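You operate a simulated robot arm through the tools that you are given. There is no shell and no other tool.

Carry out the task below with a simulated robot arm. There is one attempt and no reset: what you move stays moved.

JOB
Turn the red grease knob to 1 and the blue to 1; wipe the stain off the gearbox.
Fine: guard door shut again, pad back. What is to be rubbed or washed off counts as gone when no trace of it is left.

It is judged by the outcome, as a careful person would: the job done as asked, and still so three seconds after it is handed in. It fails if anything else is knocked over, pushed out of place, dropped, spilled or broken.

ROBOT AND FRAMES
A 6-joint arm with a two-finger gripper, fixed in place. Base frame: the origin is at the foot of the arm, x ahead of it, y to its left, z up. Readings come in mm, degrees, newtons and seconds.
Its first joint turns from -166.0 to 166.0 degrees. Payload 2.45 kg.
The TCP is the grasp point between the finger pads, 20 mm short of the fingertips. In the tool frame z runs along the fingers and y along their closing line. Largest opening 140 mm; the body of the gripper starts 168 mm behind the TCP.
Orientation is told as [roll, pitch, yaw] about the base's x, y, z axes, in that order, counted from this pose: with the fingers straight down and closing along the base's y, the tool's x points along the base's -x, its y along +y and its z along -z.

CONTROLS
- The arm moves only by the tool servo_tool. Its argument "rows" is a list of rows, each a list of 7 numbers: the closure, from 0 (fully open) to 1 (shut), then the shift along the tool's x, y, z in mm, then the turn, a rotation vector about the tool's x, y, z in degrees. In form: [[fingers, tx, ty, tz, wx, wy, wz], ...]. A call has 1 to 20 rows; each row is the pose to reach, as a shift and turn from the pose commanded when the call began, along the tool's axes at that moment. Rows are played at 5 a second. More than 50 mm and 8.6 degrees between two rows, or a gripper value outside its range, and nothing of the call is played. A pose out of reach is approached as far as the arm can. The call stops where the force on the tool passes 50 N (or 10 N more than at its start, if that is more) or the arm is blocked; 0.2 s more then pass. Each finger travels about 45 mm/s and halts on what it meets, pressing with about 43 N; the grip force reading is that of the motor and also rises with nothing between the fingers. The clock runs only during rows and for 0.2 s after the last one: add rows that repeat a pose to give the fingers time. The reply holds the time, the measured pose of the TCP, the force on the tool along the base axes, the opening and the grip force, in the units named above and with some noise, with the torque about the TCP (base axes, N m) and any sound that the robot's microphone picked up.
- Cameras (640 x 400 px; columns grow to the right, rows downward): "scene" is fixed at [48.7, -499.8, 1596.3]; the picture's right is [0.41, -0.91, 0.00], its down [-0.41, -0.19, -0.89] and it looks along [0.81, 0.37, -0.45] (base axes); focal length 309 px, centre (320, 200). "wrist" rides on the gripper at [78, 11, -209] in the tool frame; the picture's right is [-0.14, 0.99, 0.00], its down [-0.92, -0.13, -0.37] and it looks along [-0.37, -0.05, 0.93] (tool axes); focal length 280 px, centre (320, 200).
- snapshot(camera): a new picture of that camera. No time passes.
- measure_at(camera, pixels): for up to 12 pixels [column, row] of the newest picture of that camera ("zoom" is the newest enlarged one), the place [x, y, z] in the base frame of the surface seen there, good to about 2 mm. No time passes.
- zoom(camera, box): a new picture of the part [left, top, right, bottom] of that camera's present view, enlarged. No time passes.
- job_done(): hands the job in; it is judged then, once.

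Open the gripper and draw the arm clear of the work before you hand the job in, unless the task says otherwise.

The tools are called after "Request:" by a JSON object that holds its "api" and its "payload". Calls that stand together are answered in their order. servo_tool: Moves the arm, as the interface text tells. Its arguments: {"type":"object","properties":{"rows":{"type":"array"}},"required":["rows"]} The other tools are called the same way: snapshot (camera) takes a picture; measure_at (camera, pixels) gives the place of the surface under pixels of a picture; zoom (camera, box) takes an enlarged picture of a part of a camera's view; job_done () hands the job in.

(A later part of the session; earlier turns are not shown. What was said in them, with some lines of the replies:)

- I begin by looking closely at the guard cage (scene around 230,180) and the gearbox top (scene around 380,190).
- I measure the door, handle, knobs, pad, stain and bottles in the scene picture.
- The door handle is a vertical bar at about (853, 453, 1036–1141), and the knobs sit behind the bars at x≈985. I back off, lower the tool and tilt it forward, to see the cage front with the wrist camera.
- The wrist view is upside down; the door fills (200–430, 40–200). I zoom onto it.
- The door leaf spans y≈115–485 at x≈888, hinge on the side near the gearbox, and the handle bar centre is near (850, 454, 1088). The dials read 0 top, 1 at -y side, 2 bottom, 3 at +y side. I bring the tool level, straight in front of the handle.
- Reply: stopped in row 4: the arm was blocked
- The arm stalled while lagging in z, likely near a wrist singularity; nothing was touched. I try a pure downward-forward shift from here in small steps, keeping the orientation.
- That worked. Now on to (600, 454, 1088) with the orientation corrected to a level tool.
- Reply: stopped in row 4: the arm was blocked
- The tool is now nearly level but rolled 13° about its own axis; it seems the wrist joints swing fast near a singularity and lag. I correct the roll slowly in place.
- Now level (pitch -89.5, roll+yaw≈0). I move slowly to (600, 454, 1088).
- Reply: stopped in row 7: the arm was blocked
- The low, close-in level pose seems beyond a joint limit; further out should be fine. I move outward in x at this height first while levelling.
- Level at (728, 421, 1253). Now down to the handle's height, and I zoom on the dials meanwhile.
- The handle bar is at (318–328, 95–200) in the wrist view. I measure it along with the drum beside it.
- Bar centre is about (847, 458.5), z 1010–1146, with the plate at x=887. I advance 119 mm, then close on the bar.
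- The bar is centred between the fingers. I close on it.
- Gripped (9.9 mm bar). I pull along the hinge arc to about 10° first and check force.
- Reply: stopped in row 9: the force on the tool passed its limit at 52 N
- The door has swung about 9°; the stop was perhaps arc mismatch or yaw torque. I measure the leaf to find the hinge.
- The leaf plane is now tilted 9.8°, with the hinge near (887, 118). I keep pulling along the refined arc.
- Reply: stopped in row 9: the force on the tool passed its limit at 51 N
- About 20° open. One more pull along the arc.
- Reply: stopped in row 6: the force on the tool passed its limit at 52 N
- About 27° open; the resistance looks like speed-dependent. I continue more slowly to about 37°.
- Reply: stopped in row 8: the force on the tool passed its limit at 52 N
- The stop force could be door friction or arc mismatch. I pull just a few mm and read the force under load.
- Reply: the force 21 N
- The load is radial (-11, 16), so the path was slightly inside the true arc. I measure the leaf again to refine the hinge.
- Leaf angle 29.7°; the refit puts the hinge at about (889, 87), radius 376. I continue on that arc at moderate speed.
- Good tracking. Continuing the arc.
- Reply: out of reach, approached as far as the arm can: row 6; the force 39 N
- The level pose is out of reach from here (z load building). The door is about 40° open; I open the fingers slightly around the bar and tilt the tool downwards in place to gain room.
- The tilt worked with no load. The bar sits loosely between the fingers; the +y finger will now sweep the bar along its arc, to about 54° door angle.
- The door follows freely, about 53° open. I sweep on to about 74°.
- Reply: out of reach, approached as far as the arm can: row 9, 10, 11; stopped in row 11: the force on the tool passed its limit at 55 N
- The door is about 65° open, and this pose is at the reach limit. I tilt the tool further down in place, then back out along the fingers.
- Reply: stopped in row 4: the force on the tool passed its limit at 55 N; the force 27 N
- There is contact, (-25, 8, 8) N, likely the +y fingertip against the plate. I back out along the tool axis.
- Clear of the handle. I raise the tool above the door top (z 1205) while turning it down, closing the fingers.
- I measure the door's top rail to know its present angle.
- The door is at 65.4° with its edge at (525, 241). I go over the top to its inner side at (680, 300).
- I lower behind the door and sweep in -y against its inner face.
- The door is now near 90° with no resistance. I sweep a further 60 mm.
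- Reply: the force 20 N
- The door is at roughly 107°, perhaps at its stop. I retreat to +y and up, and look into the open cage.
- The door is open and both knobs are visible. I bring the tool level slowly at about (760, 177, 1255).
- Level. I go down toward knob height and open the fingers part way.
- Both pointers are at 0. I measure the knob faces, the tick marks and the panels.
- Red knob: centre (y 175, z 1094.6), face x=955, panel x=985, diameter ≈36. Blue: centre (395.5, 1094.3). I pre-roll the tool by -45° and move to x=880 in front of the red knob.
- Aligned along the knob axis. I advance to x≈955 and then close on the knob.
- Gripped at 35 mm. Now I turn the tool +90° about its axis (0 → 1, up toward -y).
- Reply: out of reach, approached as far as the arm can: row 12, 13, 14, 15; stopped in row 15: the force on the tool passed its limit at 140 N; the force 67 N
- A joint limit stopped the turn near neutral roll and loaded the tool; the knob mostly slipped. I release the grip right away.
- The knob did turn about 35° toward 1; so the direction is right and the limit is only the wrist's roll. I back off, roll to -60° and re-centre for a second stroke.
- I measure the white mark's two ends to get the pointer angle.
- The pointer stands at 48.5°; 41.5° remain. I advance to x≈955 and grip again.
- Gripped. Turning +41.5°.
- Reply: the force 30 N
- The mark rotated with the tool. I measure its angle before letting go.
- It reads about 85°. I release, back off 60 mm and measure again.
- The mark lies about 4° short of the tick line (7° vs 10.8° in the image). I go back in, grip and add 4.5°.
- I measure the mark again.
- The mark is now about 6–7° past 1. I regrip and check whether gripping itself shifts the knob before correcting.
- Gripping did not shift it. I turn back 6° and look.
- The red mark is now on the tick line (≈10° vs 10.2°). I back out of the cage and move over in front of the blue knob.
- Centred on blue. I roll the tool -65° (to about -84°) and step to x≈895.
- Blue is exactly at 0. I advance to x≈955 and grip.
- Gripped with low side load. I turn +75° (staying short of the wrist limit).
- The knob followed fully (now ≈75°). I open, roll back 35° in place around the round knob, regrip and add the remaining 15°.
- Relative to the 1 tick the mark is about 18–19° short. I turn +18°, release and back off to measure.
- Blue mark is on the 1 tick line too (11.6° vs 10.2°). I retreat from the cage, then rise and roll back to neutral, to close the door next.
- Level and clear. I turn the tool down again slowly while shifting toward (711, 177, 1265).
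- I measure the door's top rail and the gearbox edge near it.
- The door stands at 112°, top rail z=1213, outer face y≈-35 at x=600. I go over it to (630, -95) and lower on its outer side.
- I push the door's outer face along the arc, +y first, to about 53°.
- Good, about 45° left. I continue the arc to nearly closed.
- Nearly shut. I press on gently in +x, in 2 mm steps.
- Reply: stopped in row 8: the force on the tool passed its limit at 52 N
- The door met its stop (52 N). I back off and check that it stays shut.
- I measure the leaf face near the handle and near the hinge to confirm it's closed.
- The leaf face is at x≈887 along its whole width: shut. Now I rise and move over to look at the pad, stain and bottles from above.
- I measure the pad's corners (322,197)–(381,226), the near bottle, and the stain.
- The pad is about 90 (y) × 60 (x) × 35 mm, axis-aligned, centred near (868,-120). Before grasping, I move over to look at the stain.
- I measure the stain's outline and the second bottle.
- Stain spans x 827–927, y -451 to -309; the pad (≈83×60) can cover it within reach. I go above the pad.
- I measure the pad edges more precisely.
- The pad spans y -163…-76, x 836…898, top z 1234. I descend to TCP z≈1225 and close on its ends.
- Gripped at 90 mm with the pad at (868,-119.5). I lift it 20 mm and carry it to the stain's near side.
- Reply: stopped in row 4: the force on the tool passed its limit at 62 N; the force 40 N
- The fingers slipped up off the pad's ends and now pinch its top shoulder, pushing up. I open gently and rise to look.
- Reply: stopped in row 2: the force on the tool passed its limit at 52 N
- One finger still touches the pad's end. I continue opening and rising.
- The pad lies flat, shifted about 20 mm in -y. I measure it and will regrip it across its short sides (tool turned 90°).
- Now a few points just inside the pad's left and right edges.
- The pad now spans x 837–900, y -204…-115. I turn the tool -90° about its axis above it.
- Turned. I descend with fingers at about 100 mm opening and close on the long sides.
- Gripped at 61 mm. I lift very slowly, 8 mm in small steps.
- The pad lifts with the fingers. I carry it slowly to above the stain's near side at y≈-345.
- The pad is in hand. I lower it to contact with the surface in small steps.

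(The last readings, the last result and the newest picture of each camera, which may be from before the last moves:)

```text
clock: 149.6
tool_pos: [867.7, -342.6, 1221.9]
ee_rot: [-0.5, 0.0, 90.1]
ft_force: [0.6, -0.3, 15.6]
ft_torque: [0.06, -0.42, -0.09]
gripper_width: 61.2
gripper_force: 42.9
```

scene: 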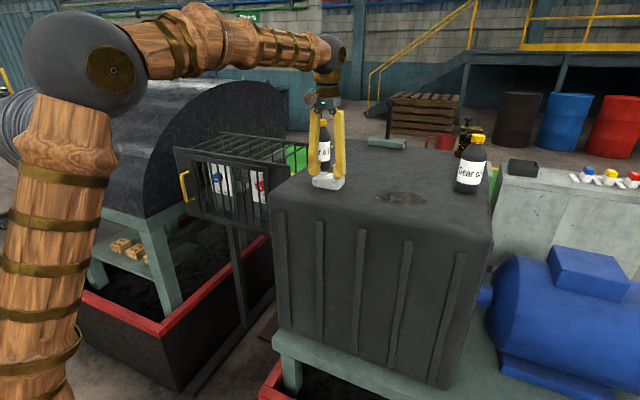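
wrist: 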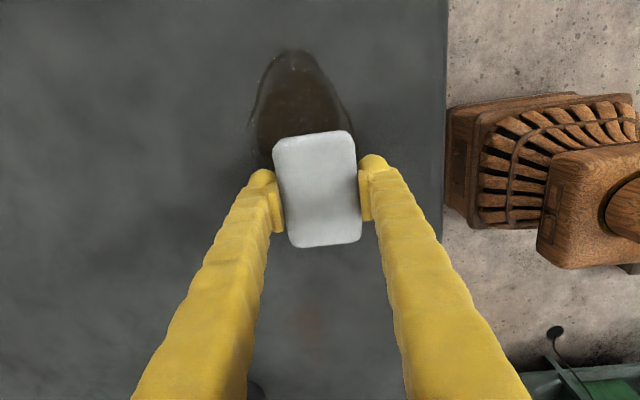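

15 N of contact, good for rubbing. I begin wiping with strokes across x, working toward -y.

Request:
{"api": "servo_tool", "payload": {"rows": [[1, 0, 10, 0, 0, 0, 0], [1, 0, 20, 0, 0, 0, 0], [1, 0, 10, 0, 0, 0, 0], [1, 0, 0, 0, 0, 0, 0], [1, 0, -10, 0, 0, 0, 0], [1, 0, -20, 0, 0, 0, 0], [1, 0, -30, 0, 0, 0, 0], [1, 0, -35, 0, 0, 0, 0], [1, 12, -35, 0, 0, 0, 0], [1, 25, -35, 0, 0, 0, 0], [1, 25, -25, 0, 0, 0, 0], [1, 25, -15, 0, 0, 0, 0], [1, 25, -5, 0, 0, 0, 0], [1, 25, 5, 0, 0, 0, 0], [1, 25, 15, 0, 0, 0, 0], [1, 25, 22, 0, 0, 0, 0], [1, 38, 22, 0, 0, 0, 0], [1, 45, 12, 0, 0, 0, 0], [1, 45, 0, 0, 0, 0, 0], [1, 45, -12, 0, 0, 0, 0]]}}

Request:
{"api": "snapshot", "payload": {"camera": "wrist"}}

Request:
{"api": "zoom", "payload": {"camera": "scene", "box": [310, 110, 470, 230]}}

```text
clock: 153.8
tool_pos: [881.1, -388.7, 1222.1]
ee_rot: [-0.4, 0.0, 90.1]
ft_force: [-6.2, 0.2, 12.6]
ft_torque: [-0.02, -0.11, -0.04]
gripper_width: 61.1
gripper_force: 42.8
```

```text
taken
```

wrist: 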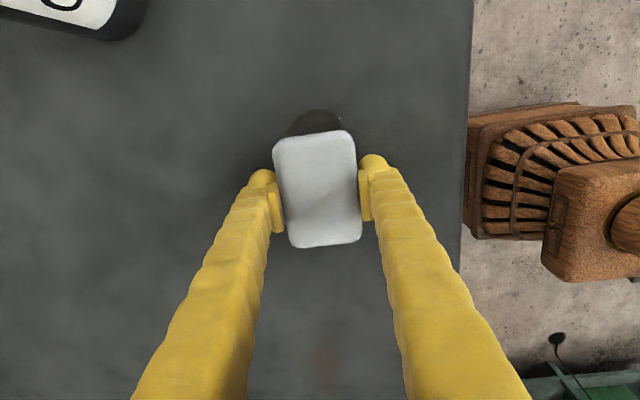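

```text
3.33 times, centred on (390, 170) of scene
```

zoom: 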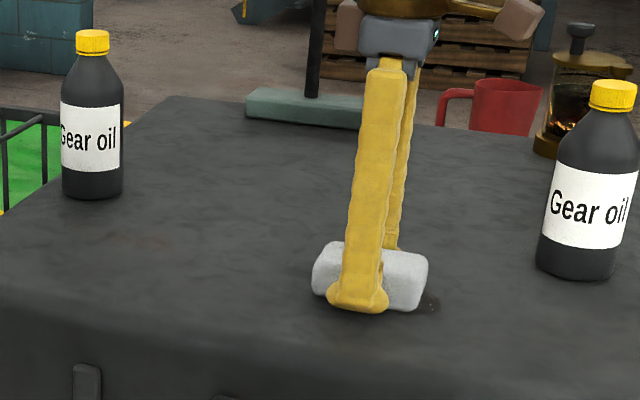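

One pass already removes it. I continue over the remaining far part, then go over everything again.

Request:
{"api": "servo_tool", "payload": {"rows": [[1, 0, -10, 0, 0, 0, 0], [1, 10, -10, 0, 0, 0, 0], [1, 13, 0, 0, 0, 0, 0], [1, 15, 10, 0, 0, 0, 0], [1, 15, 20, 0, 0, 0, 0], [1, 18, 30, 0, 0, 0, 0], [1, 28, 28, 0, 0, 0, 0], [1, 30, 18, 0, 0, 0, 0], [1, 32, 8, 0, 0, 0, 0], [1, 32, 0, 0, 0, 0, 0], [1, 38, 8, 0, 0, 0, 0], [1, 40, 18, 0, 0, 0, 0], [1, 38, 28, 0, 0, 0, 0], [1, 25, 28, 0, 0, 0, 0], [1, 12, 28, 0, 0, 0, 0], [1, 0, 28, 0, 0, 0, 0], [1, 0, 15, 0, 0, 0, 0], [1, 0, 0, 0, 0, 0, 0], [1, 0, -12, 0, 0, 0, 0], [1, 10, -10, 0, 0, 0, 0]]}}

Request:
{"api": "snapshot", "payload": {"camera": "wrist"}}

Request:
{"api": "zoom", "payload": {"camera": "scene", "box": [310, 110, 470, 230]}}

```text
clock: 158.0
tool_pos: [891.8, -396.1, 1221.4]
ee_rot: [-0.5, -0.1, 90.1]
ft_force: [2.1, 5.6, 10.8]
ft_torque: [0.06, -0.13, 0.1]
gripper_width: 61.1
gripper_force: 43.1
```

```text
taken
```

wrist: 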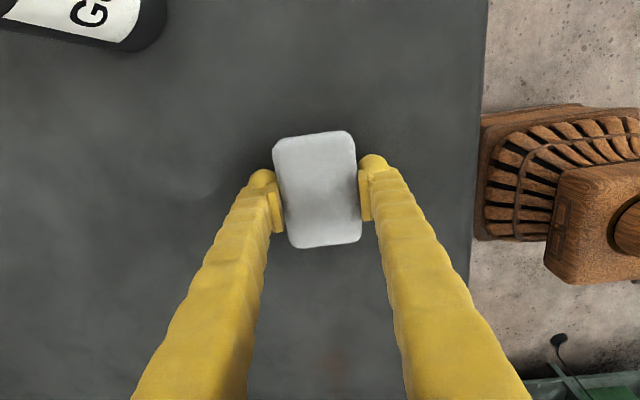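

```text
3.33 times, centred on (390, 170) of scene
```

zoom: 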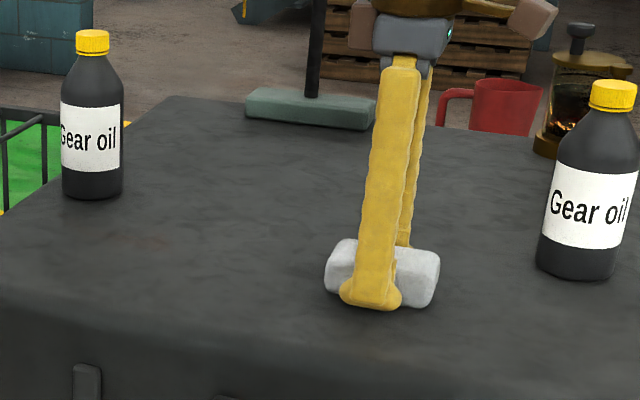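

The surface looks clean. One more pass around the outline to leave no trace.

Request:
{"api": "servo_tool", "payload": {"rows": [[1, -10, -6, 0, 0, 0, 0], [1, -20, -10, 0, 0, 0, 0], [1, -32, -12, 0, 0, 0, 0], [1, -45, -12, 0, 0, 0, 0], [1, -55, 0, 0, 0, 0, 0], [1, -60, 12, 0, 0, 0, 0], [1, -60, 25, 0, 0, 0, 0], [1, -58, 38, 0, 0, 0, 0], [1, -50, 45, 0, 0, 0, 0], [1, -37, 45, 0, 0, 0, 0], [1, -24, 45, 0, 0, 0, 0], [1, -10, 45, 0, 0, 0, 0], [1, 2, 42, 0, 0, 0, 0], [1, 14, 38, 0, 0, 0, 0], [1, 26, 32, 0, 0, 0, 0], [1, 32, 22, 0, 0, 0, 0], [1, 26, 12, 0, 0, 0, 0], [1, 16, 6, 0, 0, 0, 0], [1, 6, 6, 0, 0, 0, 0], [1, 0, 15, 0, 0, 0, 0]]}}

```text
clock: 162.2
tool_pos: [877.4, -396.6, 1221.1]
ee_rot: [-0.3, 0.1, 90.1]
ft_force: [3.9, -0.4, 9.5]
ft_torque: [-0.12, -0.23, 0.03]
gripper_width: 61.0
gripper_force: 42.8
```

Now I lift slowly and carry the pad back toward its original place.

Request:
{"api": "servo_tool", "payload": {"rows": [[1, 0, 0, -2, 0, 0, 0], [1, 0, 0, -4, 0, 0, 0], [1, 0, 1, -7, 0, 0, 0], [1, 0, 2, -10, 0, 0, 0], [1, 0, 3, -13, 0, 0, 0], [1, -5, 5, -15, 0, 0, 0], [1, -15, 7, -15, 0, 0, 0], [1, -30, 9, -15, 0, 0, 0], [1, -48, 9, -15, 0, 0, 0], [1, -66, 9, -15, 0, 0, 0], [1, -84, 9, -15, 0, 0, 0], [1, -102, 9, -15, 0, 0, 0], [1, -120, 9, -15, 0, 0, 0], [1, -138, 9, -15, 0, 0, 0], [1, -156, 9, -15, 0, 0, 0], [1, -174, 9, -15, 0, 0, 0], [1, -192, 9, -15, 0, 0, 0], [1, -210, 9, -15, 0, 0, 0], [1, -225, 9, -15, 0, 0, 0], [1, -225, 9, -15, 0, 0, 0]]}}

Request:
{"api": "snapshot", "payload": {"camera": "wrist"}}

Request:
{"api": "snapshot", "payload": {"camera": "scene"}}

Request:
{"api": "zoom", "payload": {"camera": "scene", "box": [290, 130, 490, 250]}}

```text
clock: 166.4
tool_pos: [866.8, -171.8, 1236.1]
ee_rot: [-0.4, -0.1, 90.1]
ft_force: [-0.4, -0.6, -0.4]
ft_torque: [-0.03, 0.01, 0.02]
gripper_width: 61.1
gripper_force: 43.0
```

```text
taken
```

wrist: 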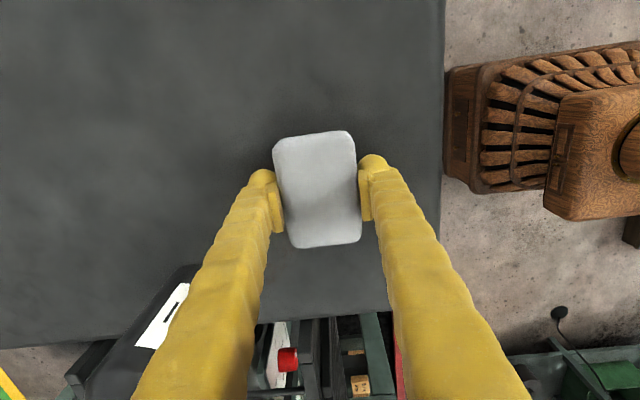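

```text
taken
```

scene: 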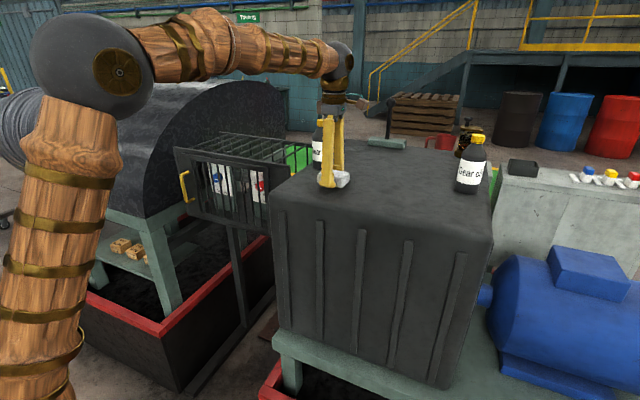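

```text
3.20 times, centred on (390, 190) of scene
```

zoom: 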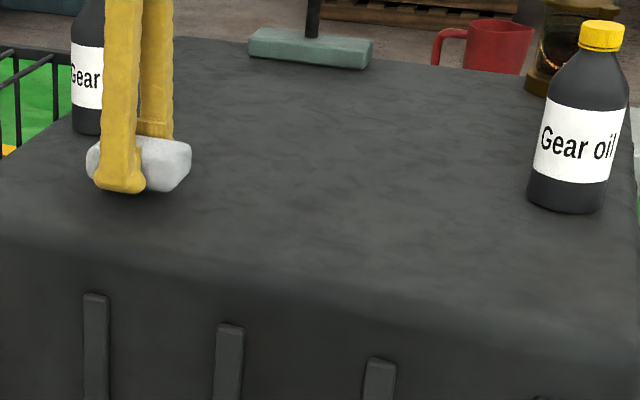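

The stain is gone in this view; I enlarge the wiped area strongly to check for traces.

Request:
{"api": "zoom", "payload": {"camera": "scene", "box": [360, 175, 440, 220]}}

Request:
{"api": "servo_tool", "payload": {"rows": [[1, -10, 0, 0, 0, 0, 0], [1, -20, 0, 0, 0, 0, 0], [1, -30, -0.5, 0, 0, 0, 0], [1, -40, -0.8, 0, 0, 0, 0], [1, -48, -0.8, 0, 0, 0, 0], [1, -55, -0.8, 0, 0, 0, 0], [1, -55, -0.8, 0, 0, 0, 0]]}}

Request:
{"api": "snapshot", "payload": {"camera": "wrist"}}

Request:
{"api": "zoom", "payload": {"camera": "wrist", "box": [250, 110, 390, 260]}}

```text
8.00 times, centred on (400, 198) of scene
```

zoom: 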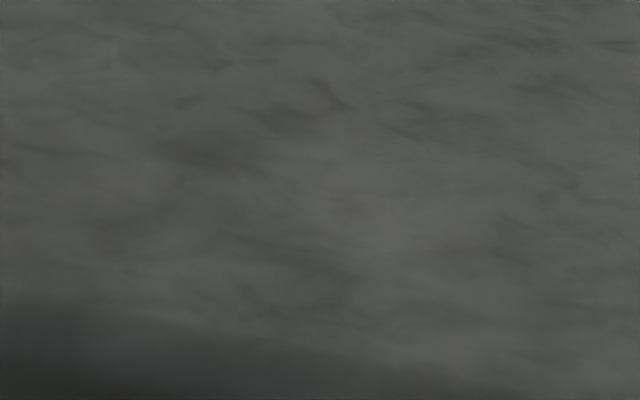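

```text
clock: 168.0
tool_pos: [866.8, -116.2, 1236.2]
ee_rot: [-0.4, 0.0, 90.2]
ft_force: [-0.2, 0.0, -0.5]
ft_torque: [-0.03, -0.01, 0.01]
gripper_width: 60.9
gripper_force: 43.3
```

```text
taken
```

wrist: 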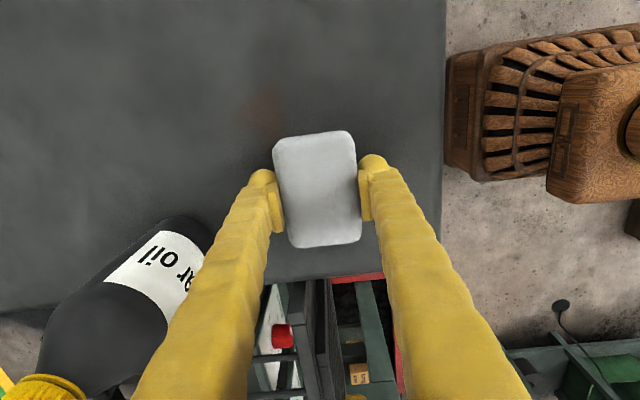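

```text
2.67 times, centred on (320, 185) of wrist
```

zoom: 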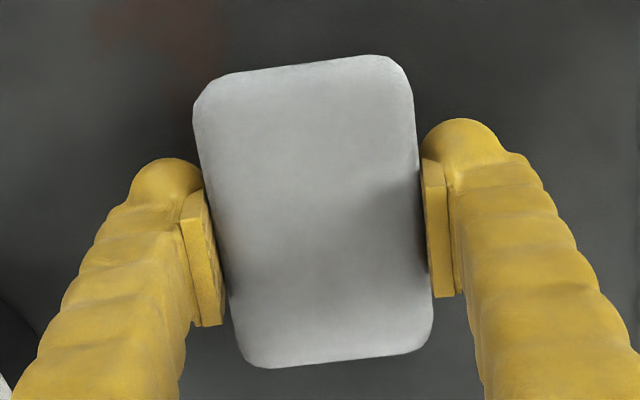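

Clean, no trace. I measure where the held pad is, to place it exactly.

Request:
{"api": "measure_at", "payload": {"camera": "zoom", "pixels": [[300, 78], [280, 76], [340, 350], [320, 352], [205, 130], [408, 120], [228, 300], [425, 300], [310, 215]]}}

```text
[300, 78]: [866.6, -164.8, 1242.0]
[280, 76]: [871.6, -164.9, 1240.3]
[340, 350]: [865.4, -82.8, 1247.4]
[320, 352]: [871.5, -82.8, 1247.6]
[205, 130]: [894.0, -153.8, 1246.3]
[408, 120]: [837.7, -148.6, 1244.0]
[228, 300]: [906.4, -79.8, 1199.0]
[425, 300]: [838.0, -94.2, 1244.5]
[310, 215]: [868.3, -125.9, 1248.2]
```

The pad is centred at about (867,-122); I shift +2 mm in y and lower it to the surface.

Request:
{"api": "servo_tool", "payload": {"rows": [[1, -2, 0, 0, 0, 0, 0], [1, -2, 0, 4, 0, 0, 0], [1, -2, 0, 8, 0, 0, 0], [1, -2, 0, 11, 0, 0, 0], [1, -2, 0, 13, 0, 0, 0], [1, -2, 0, 14, 0, 0, 0], [1, -2, 0, 14, 0, 0, 0]]}}

```text
clock: 169.6
tool_pos: [866.4, -114.4, 1222.5]
ee_rot: [-0.4, 0.0, 90.1]
ft_force: [-0.4, 0.5, -1.0]
ft_torque: [0.02, 0.03, -0.02]
gripper_width: 61.1
gripper_force: 42.8
```

Not yet loaded; I lower in 0.4 mm steps till a light contact.

Request:
{"api": "servo_tool", "payload": {"rows": [[1, 0, 0, 0.4, 0, 0, 0], [1, 0, 0, 0.8, 0, 0, 0], [1, 0, 0, 0.8, 0, 0, 0]]}}

```text
clock: 170.4
tool_pos: [866.4, -114.7, 1221.3]
ee_rot: [-0.5, 0.0, 90.1]
ft_force: [-0.5, 0.0, 3.0]
ft_torque: [0.06, -0.11, -0.04]
gripper_width: 60.9
gripper_force: 42.8
```

Light contact (3 N). I open the fingers and rise straight up.

Request:
{"api": "servo_tool", "payload": {"rows": [[0.5, 0, 0, 0, 0, 0, 0], [0.4, 0, 0, 0, 0, 0, 0], [0.3, 0, 0, 0, 0, 0, 0], [0.3, 0, 0, 0, 0, 0, 0], [0.3, 0, 0, -10, 0, 0, 0], [0.3, 0, 0, -30, 0, 0, 0], [0.3, 0, 0, -60, 0, 0, 0], [0.3, 0, 0, -90, 0, 0, 0], [0.3, 0, 0, -120, 0, 0, 0], [0.3, 0, 0, -150, 0, 0, 0], [0.3, 0, 0, -180, 0, 0, 0], [0.3, 0, 0, -180, 0, 0, 0]]}}

Request:
{"api": "snapshot", "payload": {"camera": "wrist"}}

Request:
{"api": "snapshot", "payload": {"camera": "scene"}}

```text
clock: 173.0
tool_pos: [866.1, -114.7, 1402.8]
ee_rot: [-0.3, 0.0, 90.1]
ft_force: [0.0, 0.6, 0.0]
ft_torque: [-0.02, -0.05, 0.0]
gripper_width: 97.9
gripper_force: 0.0
```

```text
taken
```

wrist: 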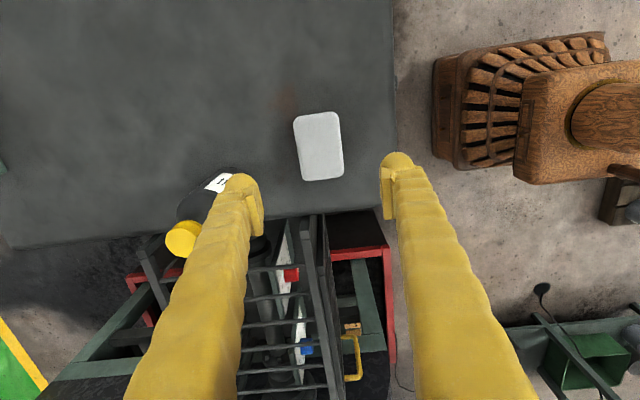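

```text
taken
```

scene: 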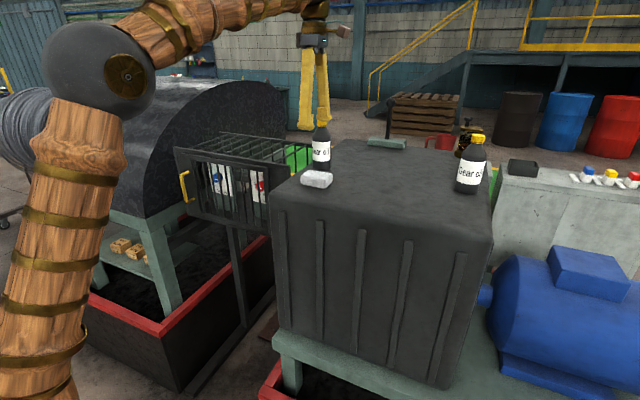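

The pad is back in place. I retreat toward the start pose, turning the tool back, and open the gripper fully.

Request:
{"api": "servo_tool", "payload": {"rows": [[0.3, 0, 10, -10, 0, 0, 0], [0.3, 0, 25, -15, 0, 0, 6], [0.3, -10, 40, -15, 0, 0, 12], [0.3, -20, 55, -15, 0, 0, 18], [0.3, -30, 70, -15, 0, 0, 24], [0.2, -40, 85, -15, 0, 0, 30], [0.1, -50, 100, -15, 0, 0, 36], [0, -60, 115, -15, 0, 0, 42], [0, -70, 130, -15, 0, 0, 48], [0, -80, 145, -15, 0, 0, 54], [0, -90, 160, -15, 0, 0, 60], [0, -100, 175, -15, 0, 0, 66], [0, -110, 190, -15, 0, 0, 72], [0, -120, 205, -15, 0, 0, 78], [0, -130, 215, -15, 0, 0, 84], [0, -140, 222, -15, 0, 0, 90], [0, -140, 222, -15, 0, 0, 90]]}}

Request:
{"api": "snapshot", "payload": {"camera": "wrist"}}

Request:
{"api": "snapshot", "payload": {"camera": "scene"}}

Request:
{"api": "zoom", "payload": {"camera": "scene", "box": [170, 130, 300, 240]}}

Request:
{"api": "zoom", "payload": {"camera": "scene", "box": [290, 130, 490, 250]}}

```text
clock: 176.6
tool_pos: [643.3, 24.9, 1415.1]
ee_rot: [0.0, -0.4, 0.0]
ft_force: [-0.5, 0.1, 0.3]
ft_torque: [0.01, 0.01, -0.02]
gripper_width: 140.0
gripper_force: 0.0
```

```text
taken
```

wrist: 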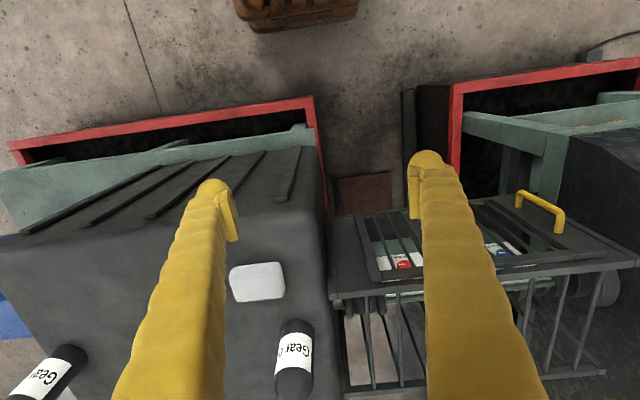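

```text
taken
```

scene: 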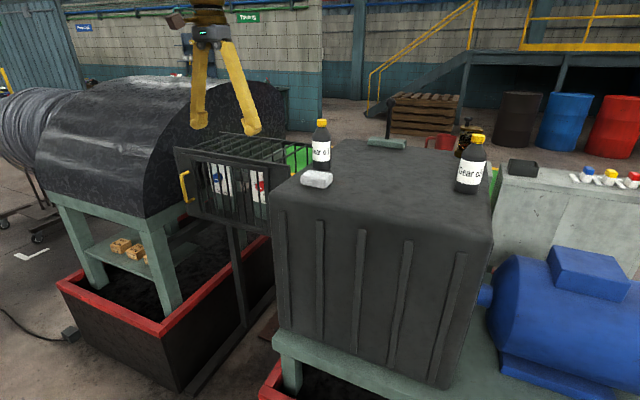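

```text
3.64 times, centred on (235, 185) of scene
```

zoom: 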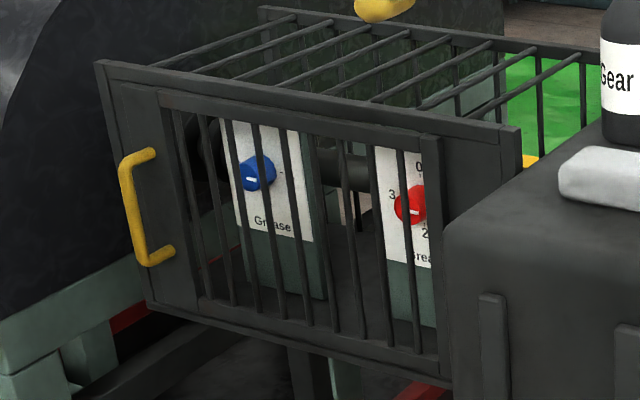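

```text
3.20 times, centred on (390, 190) of scene
```

zoom: 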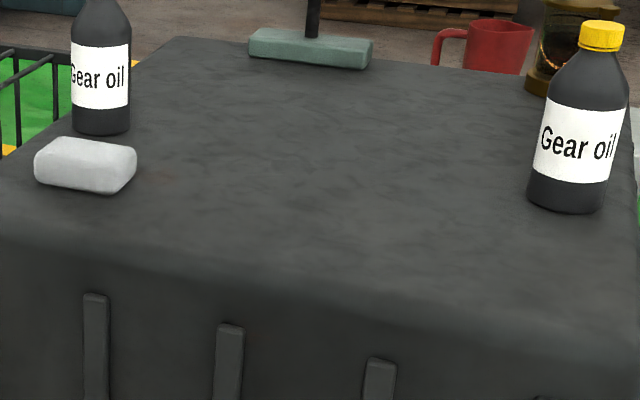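

Everything looks right; I double-check the pad's position and the faint reddish tint near it.

Request:
{"api": "zoom", "payload": {"camera": "scene", "box": [295, 160, 375, 210]}}

Request:
{"api": "measure_at", "payload": {"camera": "scene", "pixels": [[316, 175], [303, 176], [330, 178], [318, 186], [402, 197], [322, 150], [470, 180]]}}

Request:
{"api": "zoom", "payload": {"camera": "wrist", "box": [210, 230, 330, 320]}}

Request:
{"api": "measure_at", "payload": {"camera": "zoom", "pixels": [[110, 230], [130, 340], [390, 190], [395, 290], [250, 170], [260, 345], [250, 250]]}}

```text
8.00 times, centred on (335, 185) of scene
```

zoom: 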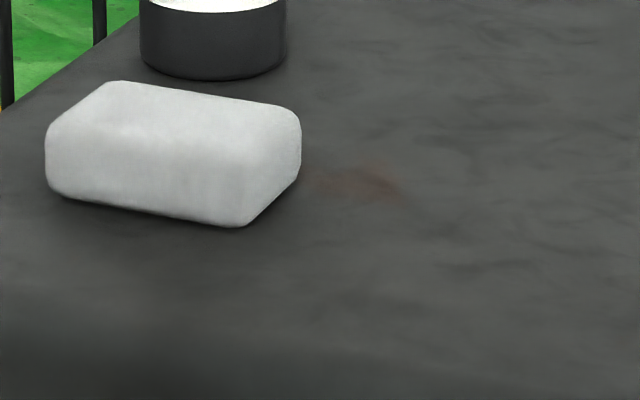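

```text
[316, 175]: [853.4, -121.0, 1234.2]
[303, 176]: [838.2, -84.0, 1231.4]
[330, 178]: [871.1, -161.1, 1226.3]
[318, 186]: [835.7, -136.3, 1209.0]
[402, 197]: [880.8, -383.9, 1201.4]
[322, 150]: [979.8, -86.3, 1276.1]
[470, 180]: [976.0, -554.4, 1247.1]
```

```text
4.44 times, centred on (270, 275) of wrist
```

zoom: 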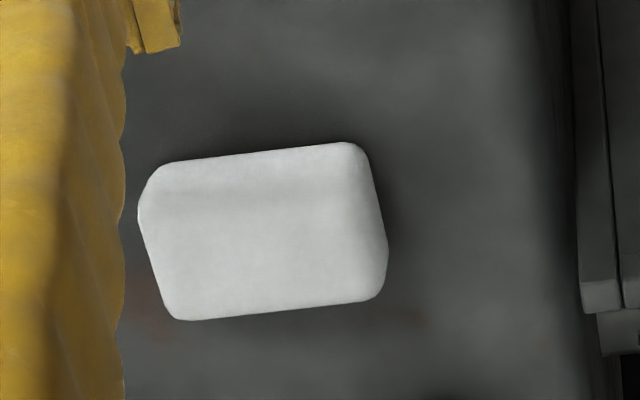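

```text
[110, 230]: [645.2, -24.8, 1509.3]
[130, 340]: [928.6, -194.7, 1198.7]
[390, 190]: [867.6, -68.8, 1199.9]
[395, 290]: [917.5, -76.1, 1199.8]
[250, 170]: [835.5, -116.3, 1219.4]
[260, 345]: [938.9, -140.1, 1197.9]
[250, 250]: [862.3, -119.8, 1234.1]
```

The pad is back within about 2 mm, still flat. The faint rust tint beside it was there before I touched anything and is soft like the surface's texture. Knobs are at 1, the door is shut, the stain is gone and the arm is clear, so I hand the job in.

Request:
{"api": "job_done", "payload": {}}

```text
The job is handed in.
```

The job is handed in: both grease knobs are on 1, the stain is gone, the guard door is shut and the pad is back.

- **Knobs:** The white marks on the red and blue knobs were within about 2° of their 1 ticks when I checked them up close. Through the bars after closing the door, both still pointed to 1.
- **Stain:** After three passes with the pad, an enlarged view of the wiped area shows no trace. A faint rust tint remains beside the pad. It was there before I touched anything and looks like part of the surface, so I left it.
- **Door:** It closed against its stop, and its face measured level with the frame along its whole width.
- **Pad:** It slipped out of my first grip and slid about 40 mm on the gearbox top. I picked it up again across its short sides, and it now lies flat within about 2 mm of where it started.
- **Red knob force:** My first turn ran into a wrist limit, and the force on the tool peaked at about 140 N before I let go. I saw no damage, and the knob turned normally afterwards.

The bottles and everything else look untouched. The gripper is open and the arm is clear of the work.
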